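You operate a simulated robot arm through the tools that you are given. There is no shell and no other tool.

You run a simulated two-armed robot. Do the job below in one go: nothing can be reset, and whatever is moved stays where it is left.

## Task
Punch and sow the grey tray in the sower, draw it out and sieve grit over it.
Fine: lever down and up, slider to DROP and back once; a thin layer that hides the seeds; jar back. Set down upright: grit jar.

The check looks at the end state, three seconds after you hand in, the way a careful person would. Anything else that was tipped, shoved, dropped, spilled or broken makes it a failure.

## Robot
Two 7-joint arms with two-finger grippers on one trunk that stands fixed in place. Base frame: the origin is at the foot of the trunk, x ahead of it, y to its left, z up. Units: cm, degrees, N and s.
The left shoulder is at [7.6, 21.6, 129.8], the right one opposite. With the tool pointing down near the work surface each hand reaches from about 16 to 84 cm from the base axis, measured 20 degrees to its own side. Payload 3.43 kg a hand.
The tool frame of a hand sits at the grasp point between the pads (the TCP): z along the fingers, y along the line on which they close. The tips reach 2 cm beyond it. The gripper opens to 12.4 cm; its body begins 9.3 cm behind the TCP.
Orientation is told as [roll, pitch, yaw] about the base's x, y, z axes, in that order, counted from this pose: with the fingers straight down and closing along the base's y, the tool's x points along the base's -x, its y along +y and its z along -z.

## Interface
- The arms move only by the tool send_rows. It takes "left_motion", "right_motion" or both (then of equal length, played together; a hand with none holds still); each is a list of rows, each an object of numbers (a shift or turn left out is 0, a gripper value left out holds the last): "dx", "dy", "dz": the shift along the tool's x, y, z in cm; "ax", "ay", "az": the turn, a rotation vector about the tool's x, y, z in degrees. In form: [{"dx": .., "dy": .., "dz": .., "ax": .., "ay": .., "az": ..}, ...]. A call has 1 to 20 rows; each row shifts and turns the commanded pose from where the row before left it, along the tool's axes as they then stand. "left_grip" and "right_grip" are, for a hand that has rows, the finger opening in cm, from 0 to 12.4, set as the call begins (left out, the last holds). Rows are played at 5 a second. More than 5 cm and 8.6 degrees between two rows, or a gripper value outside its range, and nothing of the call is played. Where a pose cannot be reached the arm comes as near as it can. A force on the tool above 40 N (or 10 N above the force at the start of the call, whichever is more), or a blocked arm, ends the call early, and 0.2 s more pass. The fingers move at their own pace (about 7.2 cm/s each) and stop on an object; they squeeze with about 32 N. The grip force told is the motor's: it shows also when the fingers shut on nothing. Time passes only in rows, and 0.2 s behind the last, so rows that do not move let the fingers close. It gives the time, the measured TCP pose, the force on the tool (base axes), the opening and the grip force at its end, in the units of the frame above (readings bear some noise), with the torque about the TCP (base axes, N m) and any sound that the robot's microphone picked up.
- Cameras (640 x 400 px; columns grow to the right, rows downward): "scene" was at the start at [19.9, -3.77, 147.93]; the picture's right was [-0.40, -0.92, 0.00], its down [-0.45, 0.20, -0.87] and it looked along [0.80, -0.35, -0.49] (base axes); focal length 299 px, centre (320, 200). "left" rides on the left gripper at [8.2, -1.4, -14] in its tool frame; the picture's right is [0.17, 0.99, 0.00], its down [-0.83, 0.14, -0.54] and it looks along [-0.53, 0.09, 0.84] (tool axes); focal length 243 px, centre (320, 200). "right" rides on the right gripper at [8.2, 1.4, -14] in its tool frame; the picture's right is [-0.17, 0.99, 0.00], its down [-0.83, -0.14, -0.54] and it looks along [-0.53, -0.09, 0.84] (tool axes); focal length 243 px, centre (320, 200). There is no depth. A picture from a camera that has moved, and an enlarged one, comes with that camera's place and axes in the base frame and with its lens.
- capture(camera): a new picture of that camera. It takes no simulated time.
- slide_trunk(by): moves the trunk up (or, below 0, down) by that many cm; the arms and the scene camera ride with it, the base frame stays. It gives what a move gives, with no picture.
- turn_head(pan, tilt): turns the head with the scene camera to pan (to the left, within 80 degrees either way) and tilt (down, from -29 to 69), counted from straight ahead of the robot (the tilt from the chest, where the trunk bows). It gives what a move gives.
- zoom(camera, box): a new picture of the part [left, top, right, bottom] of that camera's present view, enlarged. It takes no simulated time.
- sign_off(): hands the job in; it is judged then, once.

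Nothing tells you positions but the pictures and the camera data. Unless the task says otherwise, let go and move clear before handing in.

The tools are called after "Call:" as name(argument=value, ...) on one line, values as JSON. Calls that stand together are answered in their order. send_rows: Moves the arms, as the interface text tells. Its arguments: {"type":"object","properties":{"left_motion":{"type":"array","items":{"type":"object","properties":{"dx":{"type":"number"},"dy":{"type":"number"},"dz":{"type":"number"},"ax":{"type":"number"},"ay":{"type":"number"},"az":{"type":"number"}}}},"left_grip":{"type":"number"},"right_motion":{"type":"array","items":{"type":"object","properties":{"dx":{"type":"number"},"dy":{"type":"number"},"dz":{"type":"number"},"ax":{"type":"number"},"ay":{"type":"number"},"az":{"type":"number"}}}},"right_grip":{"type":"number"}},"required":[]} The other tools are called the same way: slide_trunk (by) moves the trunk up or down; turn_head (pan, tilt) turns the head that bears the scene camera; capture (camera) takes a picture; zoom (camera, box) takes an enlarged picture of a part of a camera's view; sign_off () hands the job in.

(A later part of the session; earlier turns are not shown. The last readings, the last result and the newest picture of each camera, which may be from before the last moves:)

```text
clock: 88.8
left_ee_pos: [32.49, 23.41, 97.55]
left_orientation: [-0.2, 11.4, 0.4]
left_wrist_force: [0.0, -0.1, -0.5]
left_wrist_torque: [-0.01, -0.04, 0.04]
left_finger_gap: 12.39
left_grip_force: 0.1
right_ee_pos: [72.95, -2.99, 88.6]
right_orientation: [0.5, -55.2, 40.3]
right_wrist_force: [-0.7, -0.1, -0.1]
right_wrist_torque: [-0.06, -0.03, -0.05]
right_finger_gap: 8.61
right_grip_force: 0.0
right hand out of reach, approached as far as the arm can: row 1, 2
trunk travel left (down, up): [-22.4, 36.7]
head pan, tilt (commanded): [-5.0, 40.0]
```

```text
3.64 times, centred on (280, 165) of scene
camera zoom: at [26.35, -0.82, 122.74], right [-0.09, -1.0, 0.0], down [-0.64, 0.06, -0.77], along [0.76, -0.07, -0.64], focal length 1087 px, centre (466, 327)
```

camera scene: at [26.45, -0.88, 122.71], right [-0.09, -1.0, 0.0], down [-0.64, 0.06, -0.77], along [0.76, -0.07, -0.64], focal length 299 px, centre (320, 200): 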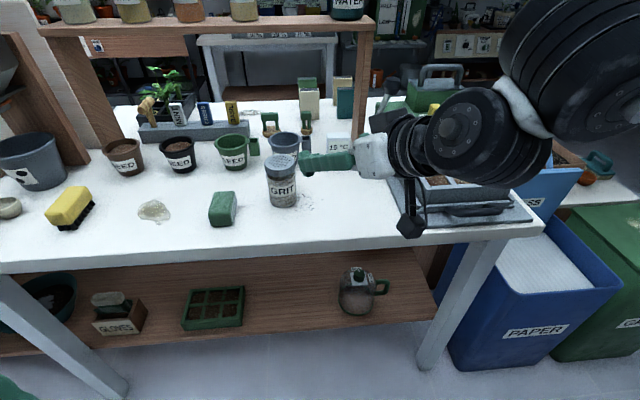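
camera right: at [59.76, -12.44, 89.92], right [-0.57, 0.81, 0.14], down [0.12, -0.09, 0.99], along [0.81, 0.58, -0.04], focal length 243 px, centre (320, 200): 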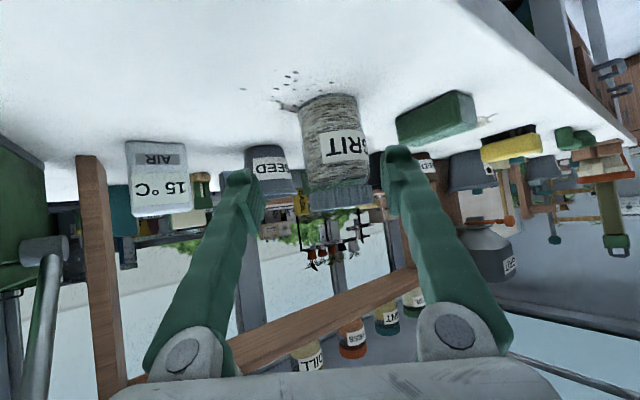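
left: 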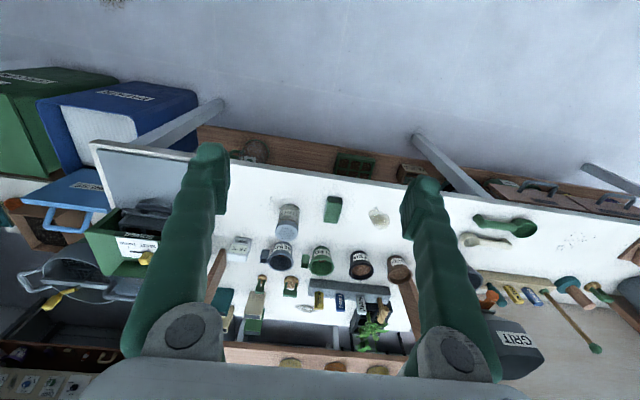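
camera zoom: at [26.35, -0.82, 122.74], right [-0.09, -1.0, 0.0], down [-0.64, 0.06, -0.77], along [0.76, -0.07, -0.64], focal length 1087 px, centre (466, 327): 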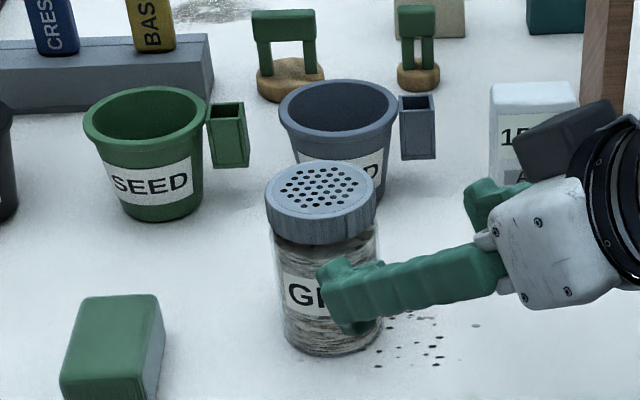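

Call:
send_rows(right_motion=[{"dz": -2}, {"ax": -6.1, "az": -4.3}, {"ax": -6.1, "az": -4.3}])

```text
clock: 89.7
left_ee_pos: [32.54, 23.33, 97.44]
left_orientation: [-0.3, 11.5, 0.4]
left_wrist_force: [0.5, 0.7, 0.4]
left_wrist_torque: [0.0, -0.03, -0.03]
left_finger_gap: 12.42
left_grip_force: 0.0
right_ee_pos: [71.9, -3.72, 89.97]
right_orientation: [0.2, -55.2, 55.3]
right_wrist_force: [0.0, -0.1, -0.3]
right_wrist_torque: [-0.03, 0.02, 0.0]
right_finger_gap: 8.6
right_grip_force: 0.1
trunk travel left (down, up): [-22.4, 36.7]
head pan, tilt (commanded): [-5.0, 40.0]
```

Call:
send_rows(right_motion=[{"dx": -0.14, "dy": -1.28, "dz": 1.7}])

Call:
send_rows(right_motion=[{"dz": 2.5}])

Call:
capture(camera="right")

Call:
zoom(camera="scene", box=[210, 110, 350, 220])

```text
clock: 90.0
left_ee_pos: [32.55, 23.4, 97.26]
left_orientation: [-0.4, 11.5, 0.5]
left_wrist_force: [0.5, 1.4, 0.2]
left_wrist_torque: [0.01, 0.03, 0.04]
left_finger_gap: 12.39
left_grip_force: 0.0
right_ee_pos: [73.84, -3.37, 89.04]
right_orientation: [0.4, -55.1, 55.1]
right_wrist_force: [0.9, 0.1, -0.6]
right_wrist_torque: [0.0, -0.02, -0.02]
right_finger_gap: 8.59
right_grip_force: 0.1
trunk travel left (down, up): [-22.4, 36.7]
head pan, tilt (commanded): [-5.0, 40.0]
```

```text
clock: 90.5
left_ee_pos: [32.83, 23.37, 97.19]
left_orientation: [-0.3, 11.6, 0.4]
left_wrist_force: [0.2, 1.2, -0.8]
left_wrist_torque: [0.0, 0.08, -0.03]
left_finger_gap: 12.4
left_grip_force: 0.0
right_ee_pos: [75.34, -1.86, 87.44]
right_orientation: [0.6, -55.2, 54.9]
right_wrist_force: [1.4, -0.4, 0.4]
right_wrist_torque: [-0.02, 0.05, 0.05]
right_finger_gap: 8.6
right_grip_force: 0.1
trunk travel left (down, up): [-22.4, 36.7]
head pan, tilt (commanded): [-5.0, 40.0]
```

```text
taken
camera right: at [64.97, -14.41, 88.69], right [-0.76, 0.64, 0.14], down [0.14, -0.06, 0.99], along [0.64, 0.77, -0.04], focal length 243 px, centre (320, 200)
```

right: 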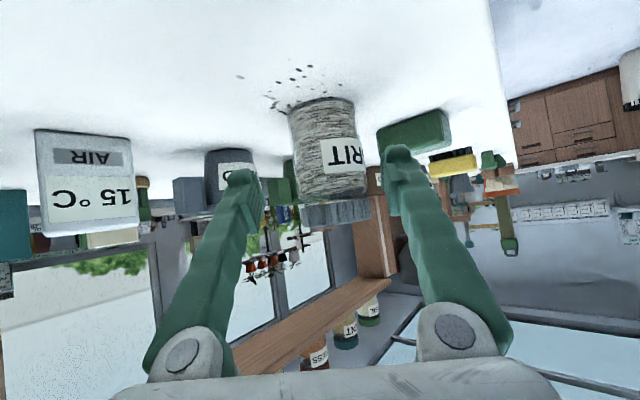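

```text
3.64 times, centred on (280, 165) of scene
camera zoom: at [26.72, -0.94, 122.64], right [-0.09, -1.0, 0.0], down [-0.64, 0.06, -0.76], along [0.76, -0.07, -0.64], focal length 1087 px, centre (466, 327)
```

zoom: 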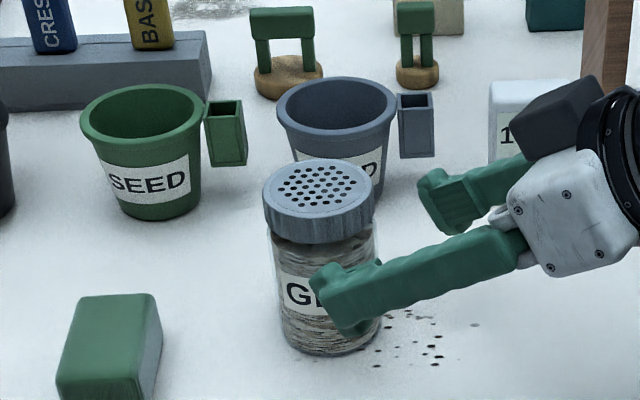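

Call:
send_rows(right_motion=[{"dy": 0.3, "dz": 2.2}, {"dy": 0.3, "dz": 2.2}])

Call:
capture(camera="right")

Call:
zoom(camera="scene", box=[210, 110, 350, 220])

```text
clock: 91.0
left_ee_pos: [32.56, 23.3, 97.39]
left_orientation: [-0.3, 11.4, 0.4]
left_wrist_force: [-0.6, 0.5, -0.6]
left_wrist_torque: [-0.02, -0.03, 0.02]
left_finger_gap: 12.4
left_grip_force: 0.0
right_ee_pos: [74.35, -1.37, 86.09]
right_orientation: [0.4, -55.2, 55.2]
right_wrist_force: [0.2, -0.1, -0.1]
right_wrist_torque: [0.0, 0.01, -0.01]
right_finger_gap: 8.61
right_grip_force: 0.1
right hand out of reach, approached as far as the arm can: row 1, 2
trunk travel left (down, up): [-22.4, 36.7]
head pan, tilt (commanded): [-5.0, 40.0]
```

```text
taken
camera right: at [64.04, -13.99, 87.24], right [-0.76, 0.64, 0.14], down [0.14, -0.06, 0.99], along [0.64, 0.77, -0.04], focal length 243 px, centre (320, 200)
```

right: 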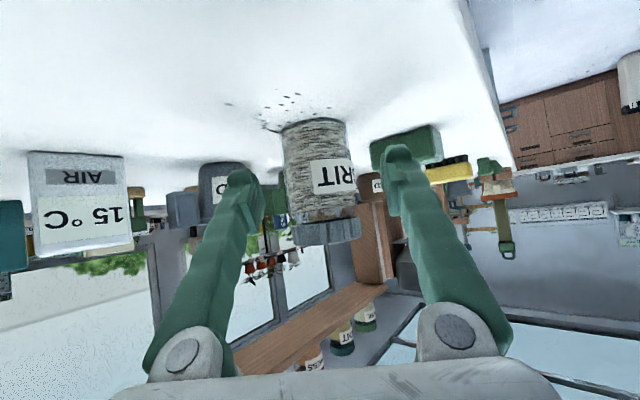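

```text
3.64 times, centred on (280, 165) of scene
camera zoom: at [26.4, -0.86, 122.73], right [-0.09, -1.0, 0.0], down [-0.64, 0.06, -0.77], along [0.76, -0.07, -0.64], focal length 1087 px, centre (466, 327)
```

zoom: 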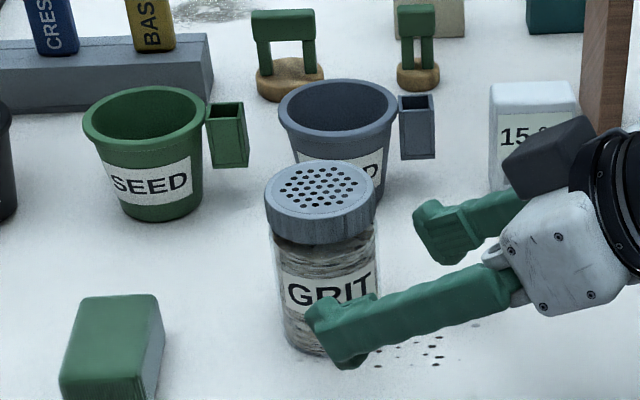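

The right hand falls about 6 cm short of the jar at this trunk height. I'll retreat, raise both hands, and lower the trunk further to bring the shoulder nearer.

Call:
send_rows(right_motion=[{"dz": -3}, {"dz": -3}, {"dx": -3.5, "dz": -2}, {"dx": -3.5, "dz": -2}], left_motion=[{"dx": -2.1, "dz": -2.5}, {"dx": -2.1, "dz": -2.5}, {"dx": -2.1, "dz": -2.5, "ay": -5}, {"ay": -6}])

Call:
send_rows(right_motion=[{"dx": -3.5, "dz": -2}, {"dx": -3.5, "dz": -2}])

```text
clock: 92.0
left_ee_pos: [38.85, 20.81, 98.68]
left_orientation: [-0.5, 0.3, 0.3]
left_wrist_force: [0.1, -0.4, -1.4]
left_wrist_torque: [0.0, -0.04, 0.02]
left_finger_gap: 12.42
left_grip_force: 0.0
left hand out of reach, approached as far as the arm can: row 1, 2, 3
right_ee_pos: [71.85, -4.92, 97.72]
right_orientation: [0.3, -55.3, 55.2]
right_wrist_force: [0.1, 0.0, -0.6]
right_wrist_torque: [-0.02, -0.02, -0.06]
right_finger_gap: 8.61
right_grip_force: 0.1
trunk travel left (down, up): [-22.4, 36.7]
head pan, tilt (commanded): [-5.0, 40.0]
```

```text
clock: 92.7
left_ee_pos: [38.92, 20.75, 98.52]
left_orientation: [-0.4, 0.4, 0.4]
left_wrist_force: [-0.8, 0.4, 0.8]
left_wrist_torque: [-0.01, 0.02, -0.01]
left_finger_gap: 12.38
left_grip_force: 0.1
right_ee_pos: [72.52, -4.26, 105.44]
right_orientation: [0.6, -55.1, 55.1]
right_wrist_force: [0.1, -0.4, -0.6]
right_wrist_torque: [-0.02, 0.0, 0.04]
right_finger_gap: 8.6
right_grip_force: 0.0
trunk travel left (down, up): [-22.4, 36.7]
head pan, tilt (commanded): [-5.0, 40.0]
```

Call:
slide_trunk(by=-11)

Call:
capture(camera="scene")

```text
clock: 94.1
left_ee_pos: [41.43, 20.72, 83.89]
left_orientation: [-0.3, 6.1, 0.4]
left_wrist_force: [-0.5, -0.5, -0.4]
left_wrist_torque: [-0.02, -0.01, 0.0]
left_finger_gap: 12.42
left_grip_force: 0.1
right_ee_pos: [72.29, -4.09, 94.63]
right_orientation: [0.3, -55.3, 55.2]
right_wrist_force: [0.1, -0.8, -0.2]
right_wrist_torque: [-0.03, 0.01, 0.03]
right_finger_gap: 8.61
right_grip_force: 0.0
trunk travel left (down, up): [-11.4, 47.7]
head pan, tilt (commanded): [-5.0, 40.0]
```

```text
taken
camera scene: at [30.72, -0.87, 109.92], right [-0.09, -1.0, 0.0], down [-0.64, 0.06, -0.77], along [0.76, -0.07, -0.64], focal length 299 px, centre (320, 200)
```

scene: 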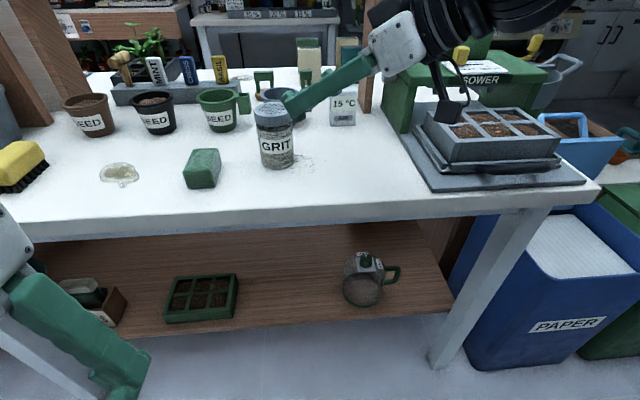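

Call:
send_rows(right_motion=[{"dx": 1.78, "dy": -0.37, "dz": 3.48}, {"dx": 1.78, "dy": -0.37, "dz": 3.48}])

Call:
capture(camera="right")

Call:
zoom(camera="scene", box=[200, 60, 380, 200])

```text
clock: 94.7
left_ee_pos: [41.35, 20.68, 83.67]
left_orientation: [-0.3, 6.2, 0.4]
left_wrist_force: [0.1, -0.2, -0.2]
left_wrist_torque: [0.02, 0.0, -0.02]
left_finger_gap: 12.41
left_grip_force: 0.1
right_ee_pos: [75.27, -1.76, 87.47]
right_orientation: [0.4, -55.2, 55.0]
right_wrist_force: [0.3, -0.5, -0.5]
right_wrist_torque: [0.0, 0.01, 0.0]
right_finger_gap: 8.6
right_grip_force: 0.1
trunk travel left (down, up): [-11.4, 47.7]
head pan, tilt (commanded): [-5.0, 40.0]
```

```text
taken
camera right: at [64.93, -14.36, 88.69], right [-0.76, 0.64, 0.14], down [0.14, -0.06, 0.99], along [0.64, 0.77, -0.04], focal length 243 px, centre (320, 200)
```

right: 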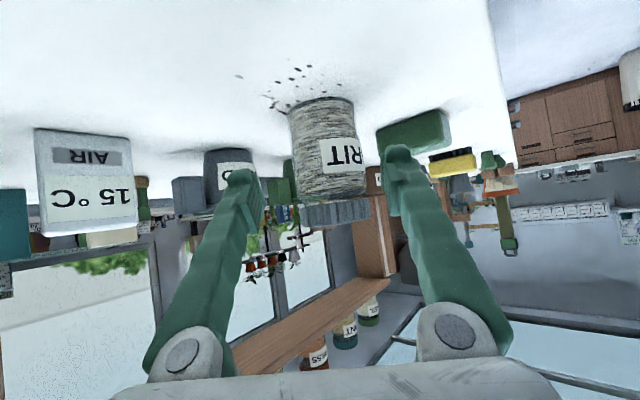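

```text
2.86 times, centred on (290, 130) of scene
camera zoom: at [30.86, -0.91, 109.86], right [-0.09, -1.0, 0.0], down [-0.64, 0.06, -0.77], along [0.76, -0.07, -0.64], focal length 854 px, centre (406, 400)
```

zoom: 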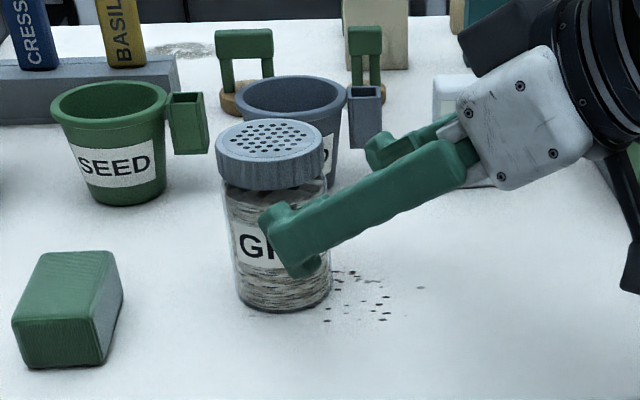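

Call:
send_rows(right_motion=[{"dx": -0.1, "dy": 0.25, "dz": 2.2}, {"dx": -0.1, "dy": 0.2, "dz": 2.1}])

Call:
capture(camera="right")

Call:
zoom(camera="scene", box=[200, 60, 380, 200])

```text
clock: 95.3
left_ee_pos: [41.37, 20.67, 83.74]
left_orientation: [-0.4, 6.1, 0.4]
left_wrist_force: [1.1, 0.3, -0.2]
left_wrist_torque: [0.02, -0.02, 0.0]
left_finger_gap: 12.4
left_grip_force: 0.1
right_ee_pos: [76.3, -1.16, 86.24]
right_orientation: [0.3, -55.2, 55.2]
right_wrist_force: [-0.2, 0.8, 0.4]
right_wrist_torque: [-0.02, -0.03, 0.0]
right_finger_gap: 8.59
right_grip_force: 0.1
right hand out of reach, approached as far as the arm can: row 1, 2
trunk travel left (down, up): [-11.4, 47.7]
head pan, tilt (commanded): [-5.0, 40.0]
```

```text
taken
camera right: at [65.9, -13.69, 87.37], right [-0.76, 0.64, 0.14], down [0.14, -0.06, 0.99], along [0.64, 0.77, -0.04], focal length 243 px, centre (320, 200)
```

right: 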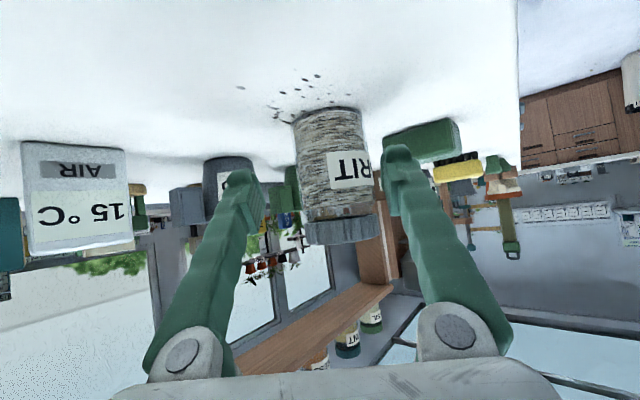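

```text
2.86 times, centred on (290, 130) of scene
camera zoom: at [30.73, -0.84, 109.91], right [-0.09, -1.0, 0.0], down [-0.64, 0.06, -0.77], along [0.76, -0.07, -0.64], focal length 854 px, centre (406, 400)
```

zoom: 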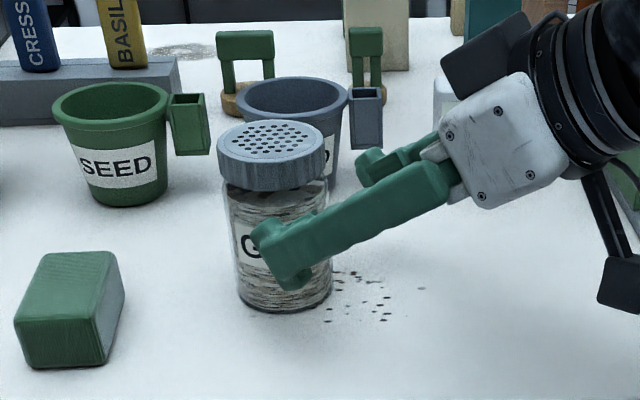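

Call:
send_rows(right_motion=[{"dz": -3}, {"dz": -3}, {"ax": -5.5, "az": -3.8}, {"ax": -5.5, "az": -3.8}, {"ax": -5.5, "az": -3.8}])

Call:
capture(camera="scene")

```text
clock: 96.5
left_ee_pos: [41.55, 20.78, 83.75]
left_orientation: [-0.4, 6.1, 0.4]
left_wrist_force: [0.6, 0.0, 0.6]
left_wrist_torque: [0.02, 0.02, 0.01]
left_finger_gap: 12.41
left_grip_force: 0.0
right_ee_pos: [73.35, -5.12, 89.58]
right_orientation: [0.6, -55.3, 75.2]
right_wrist_force: [0.5, -0.5, 1.3]
right_wrist_torque: [-0.01, -0.01, 0.02]
right_finger_gap: 8.6
right_grip_force: 0.1
trunk travel left (down, up): [-11.4, 47.7]
head pan, tilt (commanded): [-5.0, 40.0]
```

```text
taken
camera scene: at [30.82, -0.87, 109.88], right [-0.09, -1.0, 0.0], down [-0.64, 0.06, -0.77], along [0.76, -0.07, -0.64], focal length 299 px, centre (320, 200)
```

scene: 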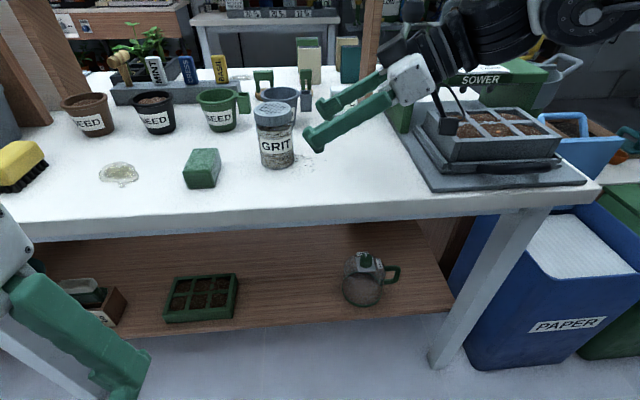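

Call:
send_rows(right_motion=[{"dx": -0.25, "dy": -1.25, "dz": 1}, {"dx": -0.25, "dy": -1.2, "dz": 2}])

Call:
send_rows(right_motion=[{"dz": 2}, {"dz": 1.5}])

Call:
capture(camera="right")

Call:
zoom(camera="scene", box=[200, 60, 380, 200])

```text
clock: 97.1
left_ee_pos: [41.48, 20.62, 83.7]
left_orientation: [-0.3, 6.3, 0.4]
left_wrist_force: [-0.2, 0.3, 0.2]
left_wrist_torque: [0.0, 0.03, 0.01]
left_finger_gap: 12.38
left_grip_force: 0.0
right_ee_pos: [76.52, -3.12, 88.27]
right_orientation: [0.6, -55.3, 75.1]
right_wrist_force: [1.5, -0.4, -0.1]
right_wrist_torque: [0.01, 0.04, 0.05]
right_finger_gap: 8.62
right_grip_force: 0.0
trunk travel left (down, up): [-11.4, 47.7]
head pan, tilt (commanded): [-5.0, 40.0]
```

```text
clock: 97.7
left_ee_pos: [41.37, 20.78, 83.74]
left_orientation: [-0.4, 6.1, 0.3]
left_wrist_force: [-0.7, -0.3, 0.0]
left_wrist_torque: [-0.01, -0.02, 0.0]
left_finger_gap: 12.4
left_grip_force: 0.1
right_ee_pos: [76.45, -2.54, 87.16]
right_orientation: [0.4, -55.3, 75.2]
right_wrist_force: [-0.2, -0.2, 0.2]
right_wrist_torque: [0.0, 0.02, -0.01]
right_finger_gap: 8.61
right_grip_force: 0.0
right hand out of reach, approached as far as the arm can: row 1, 2
trunk travel left (down, up): [-11.4, 47.7]
head pan, tilt (commanded): [-5.0, 40.0]
```

```text
taken
camera right: at [71.08, -18.02, 88.38], right [-0.93, 0.34, 0.14], down [0.15, -0.01, 0.99], along [0.34, 0.94, -0.04], focal length 243 px, centre (320, 200)
```

right: 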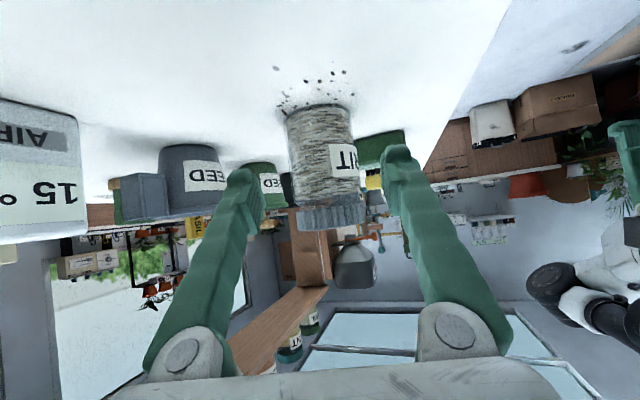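

```text
2.86 times, centred on (290, 130) of scene
camera zoom: at [30.73, -0.85, 109.91], right [-0.09, -1.0, 0.0], down [-0.64, 0.06, -0.77], along [0.76, -0.07, -0.64], focal length 854 px, centre (406, 400)
```

zoom: 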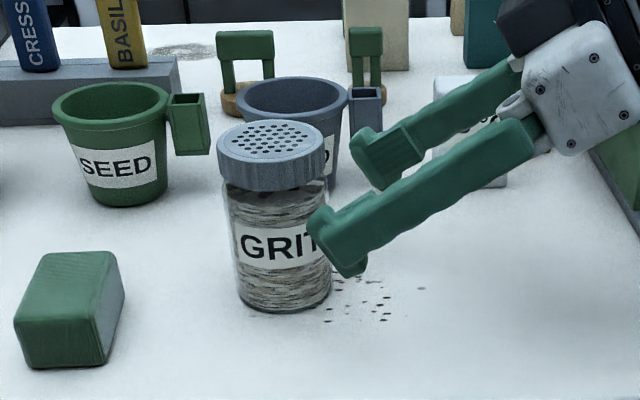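

The wrist cannot go further inward, so a steep approach won't reach the jar. A horizontal hand with its camera on top keeps the wrist further out and should reach, so I'll retreat, roll over, and approach that way.

Call:
send_rows(right_motion=[{"dz": -3}, {"dz": -3}, {"dx": -1.35, "dy": 1.42, "dz": -3.9}, {"dx": -1.35, "dy": 1.42, "dz": -3.9}, {"dx": -1.35, "dy": 1.42, "dz": -3.9}, {"ax": 6.2, "az": 4.3}, {"ax": 6.2, "az": 4.3}, {"ax": 6.2, "az": 4.3}, {"ax": 6.2, "az": 4.3}])

Call:
send_rows(right_motion=[{"ay": -6}, {"ay": -6}, {"ay": -6}])

```text
clock: 99.7
left_ee_pos: [41.39, 20.72, 83.77]
left_orientation: [-0.4, 6.1, 0.3]
left_wrist_force: [1.0, 0.4, -0.1]
left_wrist_torque: [0.0, -0.03, 0.04]
left_finger_gap: 12.39
left_grip_force: 0.1
right_ee_pos: [69.46, -13.44, 100.55]
right_orientation: [0.4, -55.2, 44.9]
right_wrist_force: [0.5, 0.5, 0.5]
right_wrist_torque: [-0.03, -0.03, -0.01]
right_finger_gap: 8.6
right_grip_force: 0.0
trunk travel left (down, up): [-11.4, 47.7]
head pan, tilt (commanded): [-5.0, 40.0]
```

```text
clock: 100.5
left_ee_pos: [41.49, 20.75, 83.68]
left_orientation: [-0.3, 6.1, 0.5]
left_wrist_force: [0.2, -0.3, -0.3]
left_wrist_torque: [0.05, -0.02, -0.02]
left_finger_gap: 12.4
left_grip_force: 0.0
right_ee_pos: [69.46, -13.51, 100.33]
right_orientation: [0.9, -73.2, 44.4]
right_wrist_force: [0.0, 0.9, -0.4]
right_wrist_torque: [0.02, 0.01, 0.01]
right_finger_gap: 8.6
right_grip_force: 0.0
trunk travel left (down, up): [-11.4, 47.7]
head pan, tilt (commanded): [-5.0, 40.0]
```

Call:
send_rows(right_motion=[{"az": -8}, {"az": -8}, {"az": -8}, {"az": -8}, {"az": -8}])

Call:
send_rows(right_motion=[{"az": -8}, {"az": -8}, {"az": -8}, {"az": -8}, {"az": -8}])

Call:
send_rows(right_motion=[{"az": -8}, {"az": -8}, {"az": -8}, {"az": -8}])

```text
clock: 101.7
left_ee_pos: [41.41, 20.77, 83.77]
left_orientation: [-0.4, 6.2, 0.4]
left_wrist_force: [-0.4, -0.8, -0.1]
left_wrist_torque: [-0.04, 0.04, 0.0]
left_finger_gap: 12.39
left_grip_force: 0.1
right_ee_pos: [69.44, -13.58, 100.6]
right_orientation: [-64.8, -47.3, 116.4]
right_wrist_force: [1.1, 1.1, -0.1]
right_wrist_torque: [0.02, -0.02, 0.0]
right_finger_gap: 8.64
right_grip_force: 0.0
trunk travel left (down, up): [-11.4, 47.7]
head pan, tilt (commanded): [-5.0, 40.0]
```

```text
clock: 102.9
left_ee_pos: [41.37, 20.65, 83.7]
left_orientation: [-0.4, 6.2, 0.4]
left_wrist_force: [-0.9, 0.0, 0.2]
left_wrist_torque: [0.01, 0.01, -0.04]
left_finger_gap: 12.41
left_grip_force: 0.0
right_ee_pos: [69.39, -13.37, 100.54]
right_orientation: [-72.9, -9.7, 132.5]
right_wrist_force: [-0.2, -1.3, 0.5]
right_wrist_torque: [-0.01, 0.01, 0.0]
right_finger_gap: 8.61
right_grip_force: 0.1
trunk travel left (down, up): [-11.4, 47.7]
head pan, tilt (commanded): [-5.0, 40.0]
```

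```text
clock: 103.9
left_ee_pos: [41.34, 20.77, 83.7]
left_orientation: [-0.4, 6.2, 0.4]
left_wrist_force: [0.8, 0.5, 0.6]
left_wrist_torque: [0.0, -0.04, -0.01]
left_finger_gap: 12.38
left_grip_force: 0.0
right_ee_pos: [69.41, -13.55, 100.48]
right_orientation: [-72.0, 20.9, 141.9]
right_wrist_force: [0.5, 0.8, -0.3]
right_wrist_torque: [0.0, 0.02, 0.02]
right_finger_gap: 8.63
right_grip_force: 0.0
trunk travel left (down, up): [-11.4, 47.7]
head pan, tilt (commanded): [-5.0, 40.0]
```

Call:
send_rows(right_motion=[{"az": -8}, {"az": -8}, {"az": -8}, {"az": -8}])

Call:
send_rows(right_motion=[{"az": -8}, {"az": -8}, {"az": -8}, {"az": -8}])

Call:
capture(camera="right")

Call:
capture(camera="scene")

```text
clock: 104.9
left_ee_pos: [41.43, 20.76, 83.82]
left_orientation: [-0.4, 6.2, 0.5]
left_wrist_force: [0.7, -0.4, -1.1]
left_wrist_torque: [0.0, 0.02, 0.01]
left_finger_gap: 12.41
left_grip_force: 0.0
right_ee_pos: [69.45, -13.6, 100.59]
right_orientation: [-62.8, 50.6, 157.2]
right_wrist_force: [0.5, -0.1, -0.1]
right_wrist_torque: [0.01, -0.02, 0.01]
right_finger_gap: 8.62
right_grip_force: 0.1
trunk travel left (down, up): [-11.4, 47.7]
head pan, tilt (commanded): [-5.0, 40.0]
```

```text
clock: 105.9
left_ee_pos: [41.45, 20.82, 83.82]
left_orientation: [-0.4, 6.1, 0.5]
left_wrist_force: [0.2, 0.3, 0.3]
left_wrist_torque: [-0.02, -0.02, 0.0]
left_finger_gap: 12.43
left_grip_force: 0.1
right_ee_pos: [69.49, -13.47, 100.43]
right_orientation: [-13.3, 72.8, -148.4]
right_wrist_force: [-0.3, -0.8, -0.1]
right_wrist_torque: [-0.02, -0.02, -0.03]
right_finger_gap: 8.61
right_grip_force: 0.0
trunk travel left (down, up): [-11.4, 47.7]
head pan, tilt (commanded): [-5.0, 40.0]
```

```text
taken
camera right: at [63.04, -22.86, 112.3], right [0.64, -0.73, -0.23], down [-0.67, -0.4, -0.63], along [0.37, 0.56, -0.75], focal length 243 px, centre (320, 200)
```

right: 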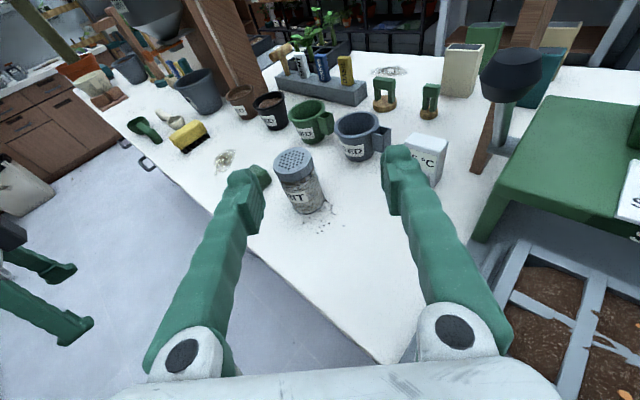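

```text
taken
camera scene: at [30.78, -0.87, 109.89], right [-0.09, -1.0, 0.0], down [-0.64, 0.06, -0.77], along [0.76, -0.07, -0.64], focal length 299 px, centre (320, 200)
```

scene: 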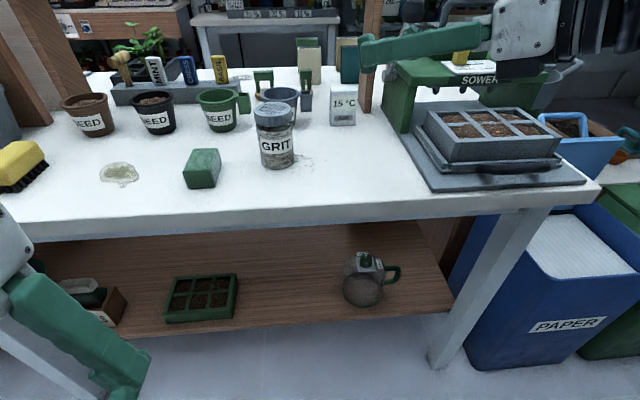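

The jar is now in clear view, with the camera on top. I yaw the hand a bit more toward it and move to a pre-grasp pose.

Call:
send_rows(right_motion=[{"az": -4}, {"ax": 6.2, "ay": -0.3, "az": -1.9}, {"ax": 6.2, "ay": -0.3, "az": -1.9}], right_grip=8)

Call:
capture(camera="right")

```text
clock: 106.7
left_ee_pos: [41.4, 20.79, 83.88]
left_orientation: [-0.4, 6.2, 0.5]
left_wrist_force: [-0.1, 0.7, 0.0]
left_wrist_torque: [0.02, -0.02, 0.0]
left_finger_gap: 12.39
left_grip_force: 0.1
right_ee_pos: [69.44, -13.59, 100.41]
right_orientation: [-0.9, 72.6, -122.5]
right_wrist_force: [-0.3, 0.4, 0.8]
right_wrist_torque: [-0.01, -0.04, 0.01]
right_finger_gap: 8.02
right_grip_force: 0.2
trunk travel left (down, up): [-11.4, 47.7]
head pan, tilt (commanded): [-5.0, 40.0]
```

```text
taken
camera right: at [64.89, -23.66, 112.46], right [0.81, -0.56, -0.16], down [-0.52, -0.58, -0.63], along [0.26, 0.6, -0.76], focal length 243 px, centre (320, 200)
```

right: 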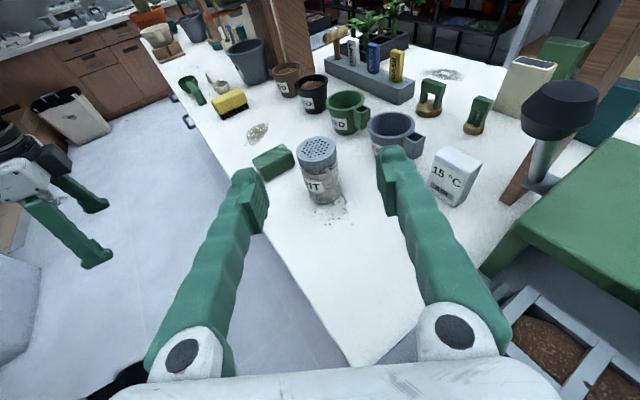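

Call:
send_rows(right_motion=[{"dx": -2.43, "dy": -0.41, "dz": 3.45}, {"dx": -2.43, "dy": -0.41, "dz": 3.45}])

Call:
send_rows(right_motion=[{"dx": -2.43, "dy": -0.41, "dz": 3.45}, {"dx": -2.43, "dy": -0.41, "dz": 3.45}])

Call:
capture(camera="right")

Call:
capture(camera="scene")

```text
clock: 107.3
left_ee_pos: [41.35, 20.73, 83.72]
left_orientation: [-0.4, 6.2, 0.3]
left_wrist_force: [0.1, -0.1, 1.0]
left_wrist_torque: [0.01, -0.01, -0.04]
left_finger_gap: 12.41
left_grip_force: 0.0
right_ee_pos: [71.5, -9.15, 93.83]
right_orientation: [-0.8, 72.6, -122.5]
right_wrist_force: [0.2, 0.0, 0.9]
right_wrist_torque: [-0.01, -0.02, 0.03]
right_finger_gap: 7.97
right_grip_force: 0.1
trunk travel left (down, up): [-11.4, 47.7]
head pan, tilt (commanded): [-5.0, 40.0]
```

```text
clock: 107.9
left_ee_pos: [41.46, 20.73, 83.74]
left_orientation: [-0.4, 6.2, 0.4]
left_wrist_force: [0.1, 0.8, 0.3]
left_wrist_torque: [-0.02, -0.02, 0.04]
left_finger_gap: 12.4
left_grip_force: 0.0
right_ee_pos: [73.42, -3.88, 87.06]
right_orientation: [-1.0, 72.6, -122.6]
right_wrist_force: [-0.3, 0.7, 0.9]
right_wrist_torque: [0.01, 0.01, -0.02]
right_finger_gap: 8.01
right_grip_force: 0.1
trunk travel left (down, up): [-11.4, 47.7]
head pan, tilt (commanded): [-5.0, 40.0]
```

```text
taken
camera right: at [68.92, -13.93, 99.09], right [0.81, -0.56, -0.16], down [-0.52, -0.57, -0.63], along [0.26, 0.6, -0.76], focal length 243 px, centre (320, 200)
```

right: 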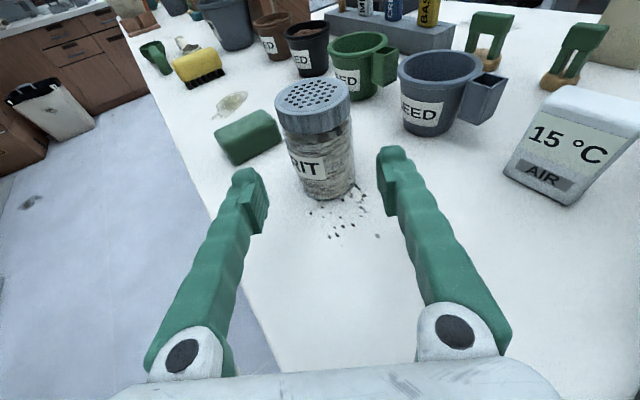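

```text
taken
camera scene: at [30.8, -0.87, 109.88], right [-0.09, -1.0, 0.0], down [-0.64, 0.06, -0.77], along [0.76, -0.07, -0.64], focal length 299 px, centre (320, 200)
```

scene: 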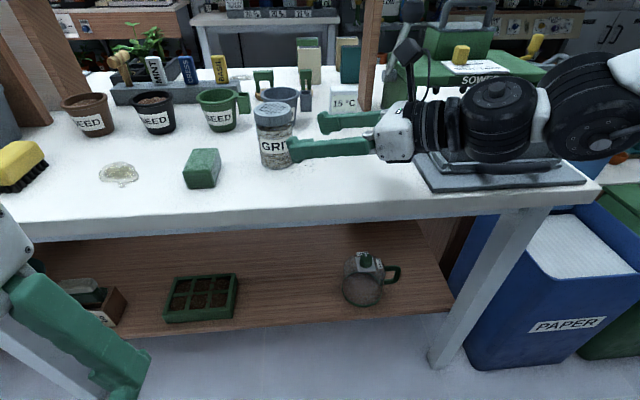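

The hand reaches well this way and the jar body sits right on the tool axis. I advance the rest of the way in two stages.

Call:
send_rows(right_motion=[{"dy": 0.1, "dz": 3}, {"dy": 0.1, "dz": 3}])

Call:
capture(camera="right")

Call:
zoom(camera="scene", box=[200, 60, 380, 200])

```text
clock: 108.5
left_ee_pos: [41.41, 20.72, 83.68]
left_orientation: [-0.4, 6.2, 0.3]
left_wrist_force: [-0.3, -0.7, -0.2]
left_wrist_torque: [-0.01, -0.01, -0.02]
left_finger_gap: 12.4
left_grip_force: 0.1
right_ee_pos: [76.67, 0.71, 85.33]
right_orientation: [-1.0, 72.6, -122.7]
right_wrist_force: [0.8, 0.4, -0.3]
right_wrist_torque: [-0.03, -0.01, -0.02]
right_finger_gap: 8.01
right_grip_force: 0.1
trunk travel left (down, up): [-11.4, 47.7]
head pan, tilt (commanded): [-5.0, 40.0]
```

```text
taken
camera right: at [72.1, -9.32, 97.35], right [0.81, -0.56, -0.16], down [-0.52, -0.57, -0.63], along [0.26, 0.6, -0.76], focal length 243 px, centre (320, 200)
```

right: 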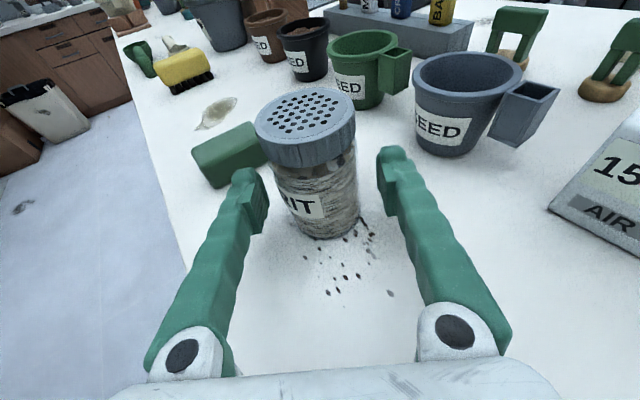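

```text
2.86 times, centred on (290, 130) of scene
camera zoom: at [30.81, -0.89, 109.88], right [-0.09, -1.0, 0.0], down [-0.64, 0.06, -0.77], along [0.76, -0.07, -0.64], focal length 854 px, centre (406, 400)
```

zoom: 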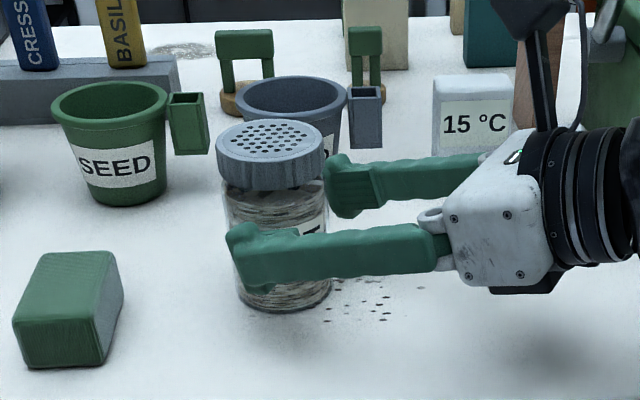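

Call:
send_rows(right_motion=[{"dz": 1.5}, {"dz": 1.4}])

Call:
capture(camera="right")

Call:
zoom(camera="scene", box=[200, 60, 380, 200])

```text
clock: 109.1
left_ee_pos: [41.45, 20.61, 83.8]
left_orientation: [-0.4, 6.2, 0.4]
left_wrist_force: [-0.5, 0.1, 0.0]
left_wrist_torque: [0.04, 0.0, 0.01]
left_finger_gap: 12.38
left_grip_force: 0.0
right_ee_pos: [78.21, 3.31, 84.48]
right_orientation: [-1.1, 72.5, -122.8]
right_wrist_force: [0.1, -0.2, 0.3]
right_wrist_torque: [0.0, 0.05, 0.02]
right_finger_gap: 8.01
right_grip_force: 0.0
trunk travel left (down, up): [-11.4, 47.7]
head pan, tilt (commanded): [-5.0, 40.0]
```

```text
taken
camera right: at [73.66, -6.84, 96.52], right [0.81, -0.56, -0.16], down [-0.52, -0.57, -0.63], along [0.26, 0.6, -0.76], focal length 243 px, centre (320, 200)
```

right: 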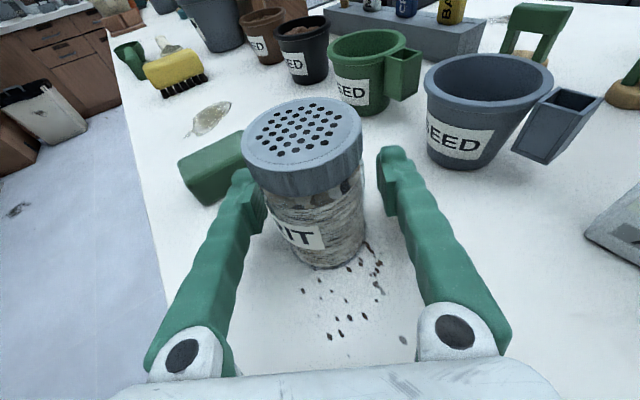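

```text
2.86 times, centred on (290, 130) of scene
camera zoom: at [30.83, -0.91, 109.87], right [-0.09, -1.0, 0.0], down [-0.64, 0.06, -0.77], along [0.76, -0.07, -0.64], focal length 854 px, centre (406, 400)
```

zoom: 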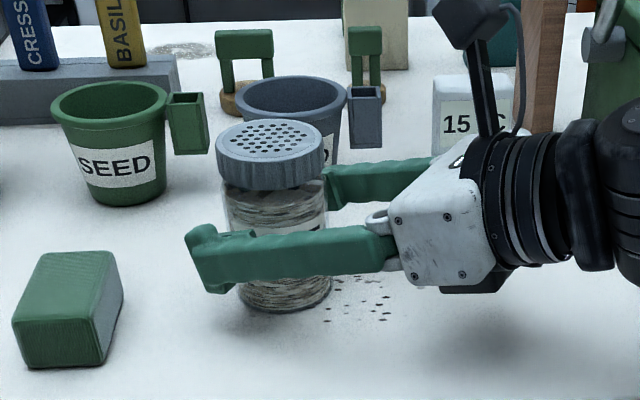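

Call:
send_rows(right_motion=[{"dy": -0.3}, {}])

Call:
send_rows(right_motion=[{}, {}, {}], right_grip=0)

Call:
capture(camera="right")

```text
clock: 109.7
left_ee_pos: [41.46, 20.82, 83.72]
left_orientation: [-0.4, 6.2, 0.4]
left_wrist_force: [0.3, 0.5, 0.0]
left_wrist_torque: [0.0, 0.01, -0.01]
left_finger_gap: 12.38
left_grip_force: 0.0
right_ee_pos: [77.86, 3.38, 84.53]
right_orientation: [-0.7, 72.5, -122.5]
right_wrist_force: [0.0, 0.5, 0.0]
right_wrist_torque: [0.03, 0.03, -0.01]
right_finger_gap: 8.04
right_grip_force: 0.2
trunk travel left (down, up): [-11.4, 47.7]
head pan, tilt (commanded): [-5.0, 40.0]
```

```text
clock: 110.5
left_ee_pos: [41.38, 20.73, 83.76]
left_orientation: [-0.4, 6.2, 0.4]
left_wrist_force: [-0.3, 0.0, 0.0]
left_wrist_torque: [-0.02, 0.0, -0.01]
left_finger_gap: 12.43
left_grip_force: 0.1
right_ee_pos: [77.76, 3.48, 84.59]
right_orientation: [-0.9, 72.6, -122.5]
right_wrist_force: [0.4, -0.4, -1.1]
right_wrist_torque: [0.01, 0.02, -0.05]
right_finger_gap: 5.69
right_grip_force: 31.9
trunk travel left (down, up): [-11.4, 47.7]
head pan, tilt (commanded): [-5.0, 40.0]
```

```text
taken
camera right: at [73.33, -6.61, 96.5], right [0.81, -0.56, -0.16], down [-0.52, -0.57, -0.63], along [0.26, 0.6, -0.76], focal length 243 px, centre (320, 200)
```

right: 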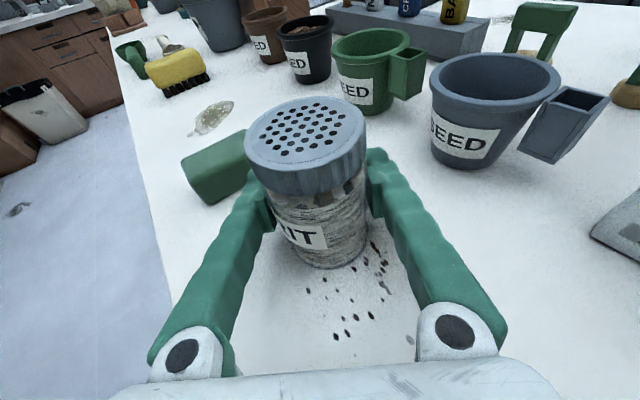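

The jar is gripped at 5.69 cm; I've noted this pose (77.8,3.5,84.6) for putting it back. I lift it straight up and check.

Call:
send_rows(right_motion=[{"dx": 1.9, "dz": -0.6}, {"dx": 2.86, "dz": -0.9}, {"dx": 2.86, "dz": -0.9}, {"dx": 2.86, "dz": -0.9}])

Call:
capture(camera="scene")

Call:
capture(camera="right")

```text
clock: 111.5
left_ee_pos: [41.38, 20.66, 83.76]
left_orientation: [-0.3, 6.2, 0.4]
left_wrist_force: [1.1, -0.6, 0.3]
left_wrist_torque: [-0.02, 0.0, -0.04]
left_finger_gap: 12.42
left_grip_force: 0.1
right_ee_pos: [77.66, 3.28, 95.21]
right_orientation: [-0.7, 72.6, -122.4]
right_wrist_force: [-0.3, 0.0, -1.7]
right_wrist_torque: [-0.05, -0.01, -0.02]
right_finger_gap: 5.49
right_grip_force: 32.1
trunk travel left (down, up): [-11.4, 47.7]
head pan, tilt (commanded): [-5.0, 40.0]
```

```text
taken
camera scene: at [30.76, -0.86, 109.9], right [-0.09, -1.0, 0.0], down [-0.64, 0.06, -0.77], along [0.76, -0.07, -0.64], focal length 299 px, centre (320, 200)
```

scene: 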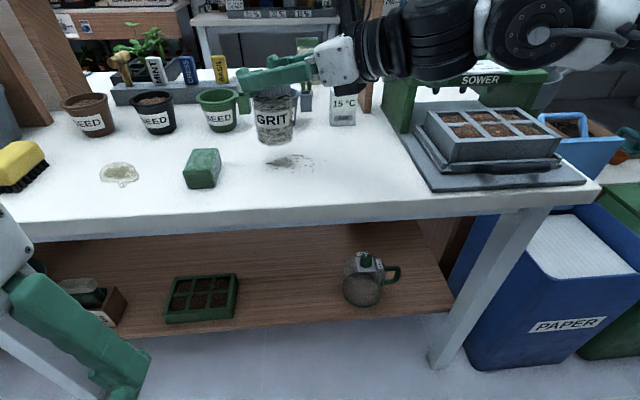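

```text
taken
camera right: at [73.18, -6.9, 107.31], right [0.81, -0.56, -0.16], down [-0.52, -0.57, -0.63], along [0.26, 0.6, -0.76], focal length 243 px, centre (320, 200)
```

right: 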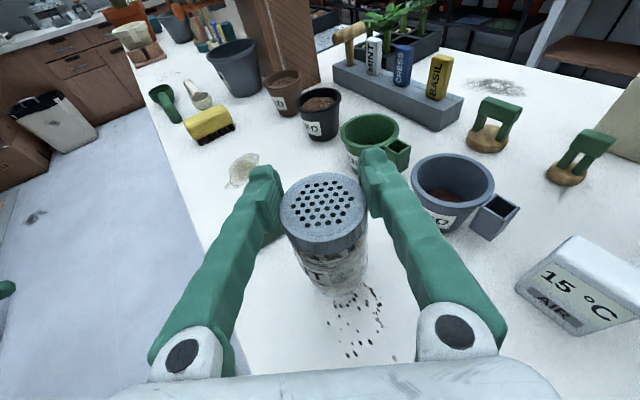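

Call:
zoom(camera="scene", box=[200, 40, 380, 180])

Call:
zoom(camera="right", box=[220, 130, 440, 310])

```text
2.86 times, centred on (290, 110) of scene
camera zoom: at [30.76, -0.86, 109.9], right [-0.09, -1.0, 0.0], down [-0.64, 0.06, -0.77], along [0.76, -0.07, -0.64], focal length 854 px, centre (406, 457)
```

zoom: 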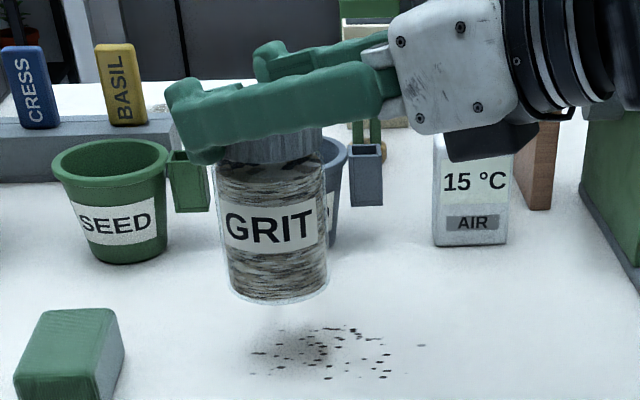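

```text
2.22 times, centred on (330, 220) of right
camera zoom: at [73.18, -6.9, 107.31], right [0.81, -0.56, -0.16], down [-0.52, -0.57, -0.63], along [0.26, 0.6, -0.76], focal length 539 px, centre (298, 156)
```

zoom: 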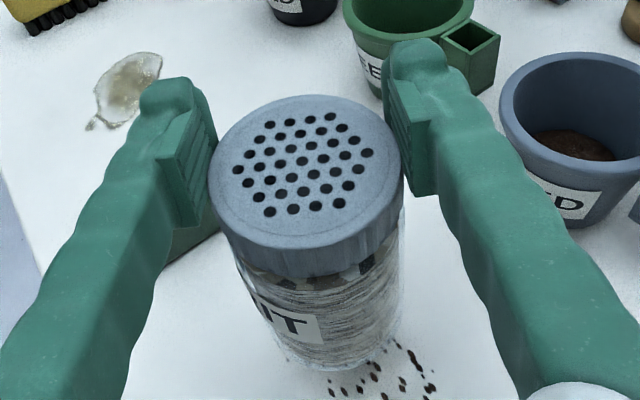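

The jar has slipped down in the grip and is now held only at the lid. I'll lower it straight back to the bench at once and regrip.

Call:
send_rows(right_motion=[{"dx": -1.9, "dz": 0.6}, {"dx": -1.7, "dz": 0.55}])

Call:
zoom(camera="scene", box=[200, 40, 380, 180])

Call:
zoom(camera="right", box=[220, 130, 440, 310])

```text
clock: 112.1
left_ee_pos: [41.45, 20.82, 83.61]
left_orientation: [-0.4, 6.2, 0.4]
left_wrist_force: [0.3, 0.1, 0.2]
left_wrist_torque: [0.03, 0.03, -0.02]
left_finger_gap: 12.39
left_grip_force: 0.1
right_ee_pos: [77.92, 3.53, 91.55]
right_orientation: [-1.0, 72.6, -122.7]
right_wrist_force: [0.3, -0.5, -0.9]
right_wrist_torque: [0.03, -0.05, 0.01]
right_finger_gap: 5.47
right_grip_force: 32.0
trunk travel left (down, up): [-11.4, 47.7]
head pan, tilt (commanded): [-5.0, 40.0]
```

```text
2.86 times, centred on (290, 110) of scene
camera zoom: at [30.85, -0.9, 109.87], right [-0.09, -1.0, 0.0], down [-0.64, 0.06, -0.77], along [0.76, -0.07, -0.64], focal length 854 px, centre (406, 457)
```

zoom: 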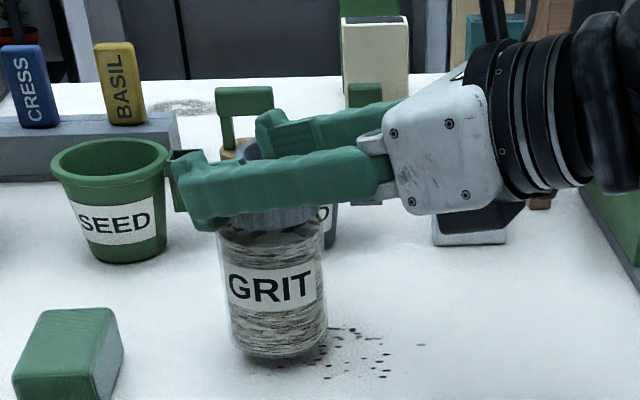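

```text
2.22 times, centred on (330, 220) of right
camera zoom: at [73.34, -6.63, 103.58], right [0.81, -0.56, -0.16], down [-0.52, -0.57, -0.63], along [0.26, 0.6, -0.76], focal length 539 px, centre (298, 156)
```

zoom: 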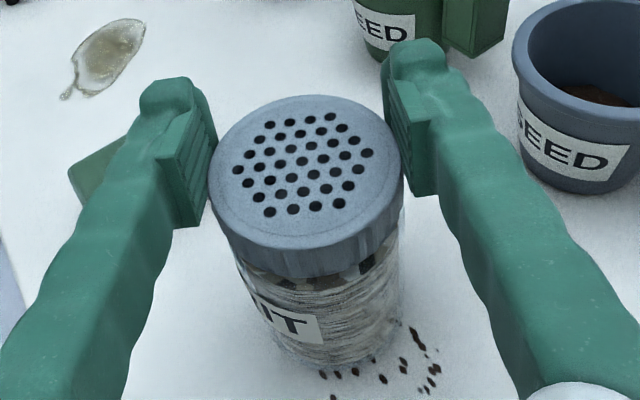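

The jar did not slip further, and its base is now about a centimetre above the bench. I set it down in small steps while watching the force.

Call:
send_rows(right_motion=[{"dx": -0.48, "dz": 0.15}, {"dx": -0.29, "dz": 0.09}])

Call:
zoom(camera="scene", box=[200, 40, 380, 180])

```text
clock: 112.7
left_ee_pos: [41.36, 20.68, 83.68]
left_orientation: [-0.4, 6.3, 0.4]
left_wrist_force: [-0.3, -0.3, -0.1]
left_wrist_torque: [-0.04, -0.04, 0.01]
left_finger_gap: 12.39
left_grip_force: 0.1
right_ee_pos: [77.8, 3.47, 90.85]
right_orientation: [-0.9, 72.7, -122.6]
right_wrist_force: [0.3, 0.2, -2.2]
right_wrist_torque: [-0.01, -0.04, -0.04]
right_finger_gap: 5.47
right_grip_force: 31.8
trunk travel left (down, up): [-11.4, 47.7]
head pan, tilt (commanded): [-5.0, 40.0]
```

```text
2.86 times, centred on (290, 110) of scene
camera zoom: at [30.79, -0.86, 109.89], right [-0.09, -1.0, 0.0], down [-0.64, 0.06, -0.77], along [0.76, -0.07, -0.64], focal length 854 px, centre (406, 457)
```

zoom: 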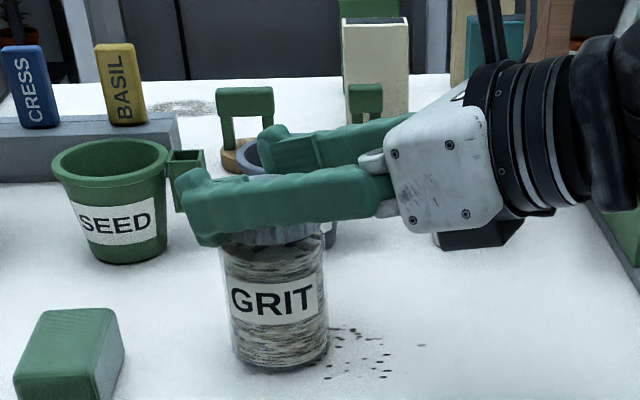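

Call:
send_rows(right_motion=[{"dx": -0.29, "dz": 0.09}])

Call:
send_rows(right_motion=[{"dx": -0.29, "dz": 0.09}])

```text
clock: 113.1
left_ee_pos: [41.39, 20.8, 83.69]
left_orientation: [-0.4, 6.2, 0.4]
left_wrist_force: [-0.5, -0.1, 0.3]
left_wrist_torque: [-0.01, -0.02, 0.01]
left_finger_gap: 12.39
left_grip_force: 0.1
right_ee_pos: [77.92, 3.47, 90.48]
right_orientation: [-0.8, 72.7, -122.3]
right_wrist_force: [-0.1, 0.0, 0.0]
right_wrist_torque: [-0.04, -0.07, 0.04]
right_finger_gap: 5.49
right_grip_force: 31.9
trunk travel left (down, up): [-11.4, 47.7]
head pan, tilt (commanded): [-5.0, 40.0]
```

```text
clock: 113.5
left_ee_pos: [41.37, 20.71, 83.84]
left_orientation: [-0.5, 6.1, 0.4]
left_wrist_force: [-0.7, -0.9, -0.8]
left_wrist_torque: [0.0, 0.01, 0.02]
left_finger_gap: 12.43
left_grip_force: 0.1
right_ee_pos: [77.78, 3.42, 90.58]
right_orientation: [-0.6, 72.9, -122.1]
right_wrist_force: [0.1, 1.2, 7.2]
right_wrist_torque: [-0.17, -0.19, 0.02]
right_finger_gap: 5.52
right_grip_force: 31.6
trunk travel left (down, up): [-11.4, 47.7]
head pan, tilt (commanded): [-5.0, 40.0]
```

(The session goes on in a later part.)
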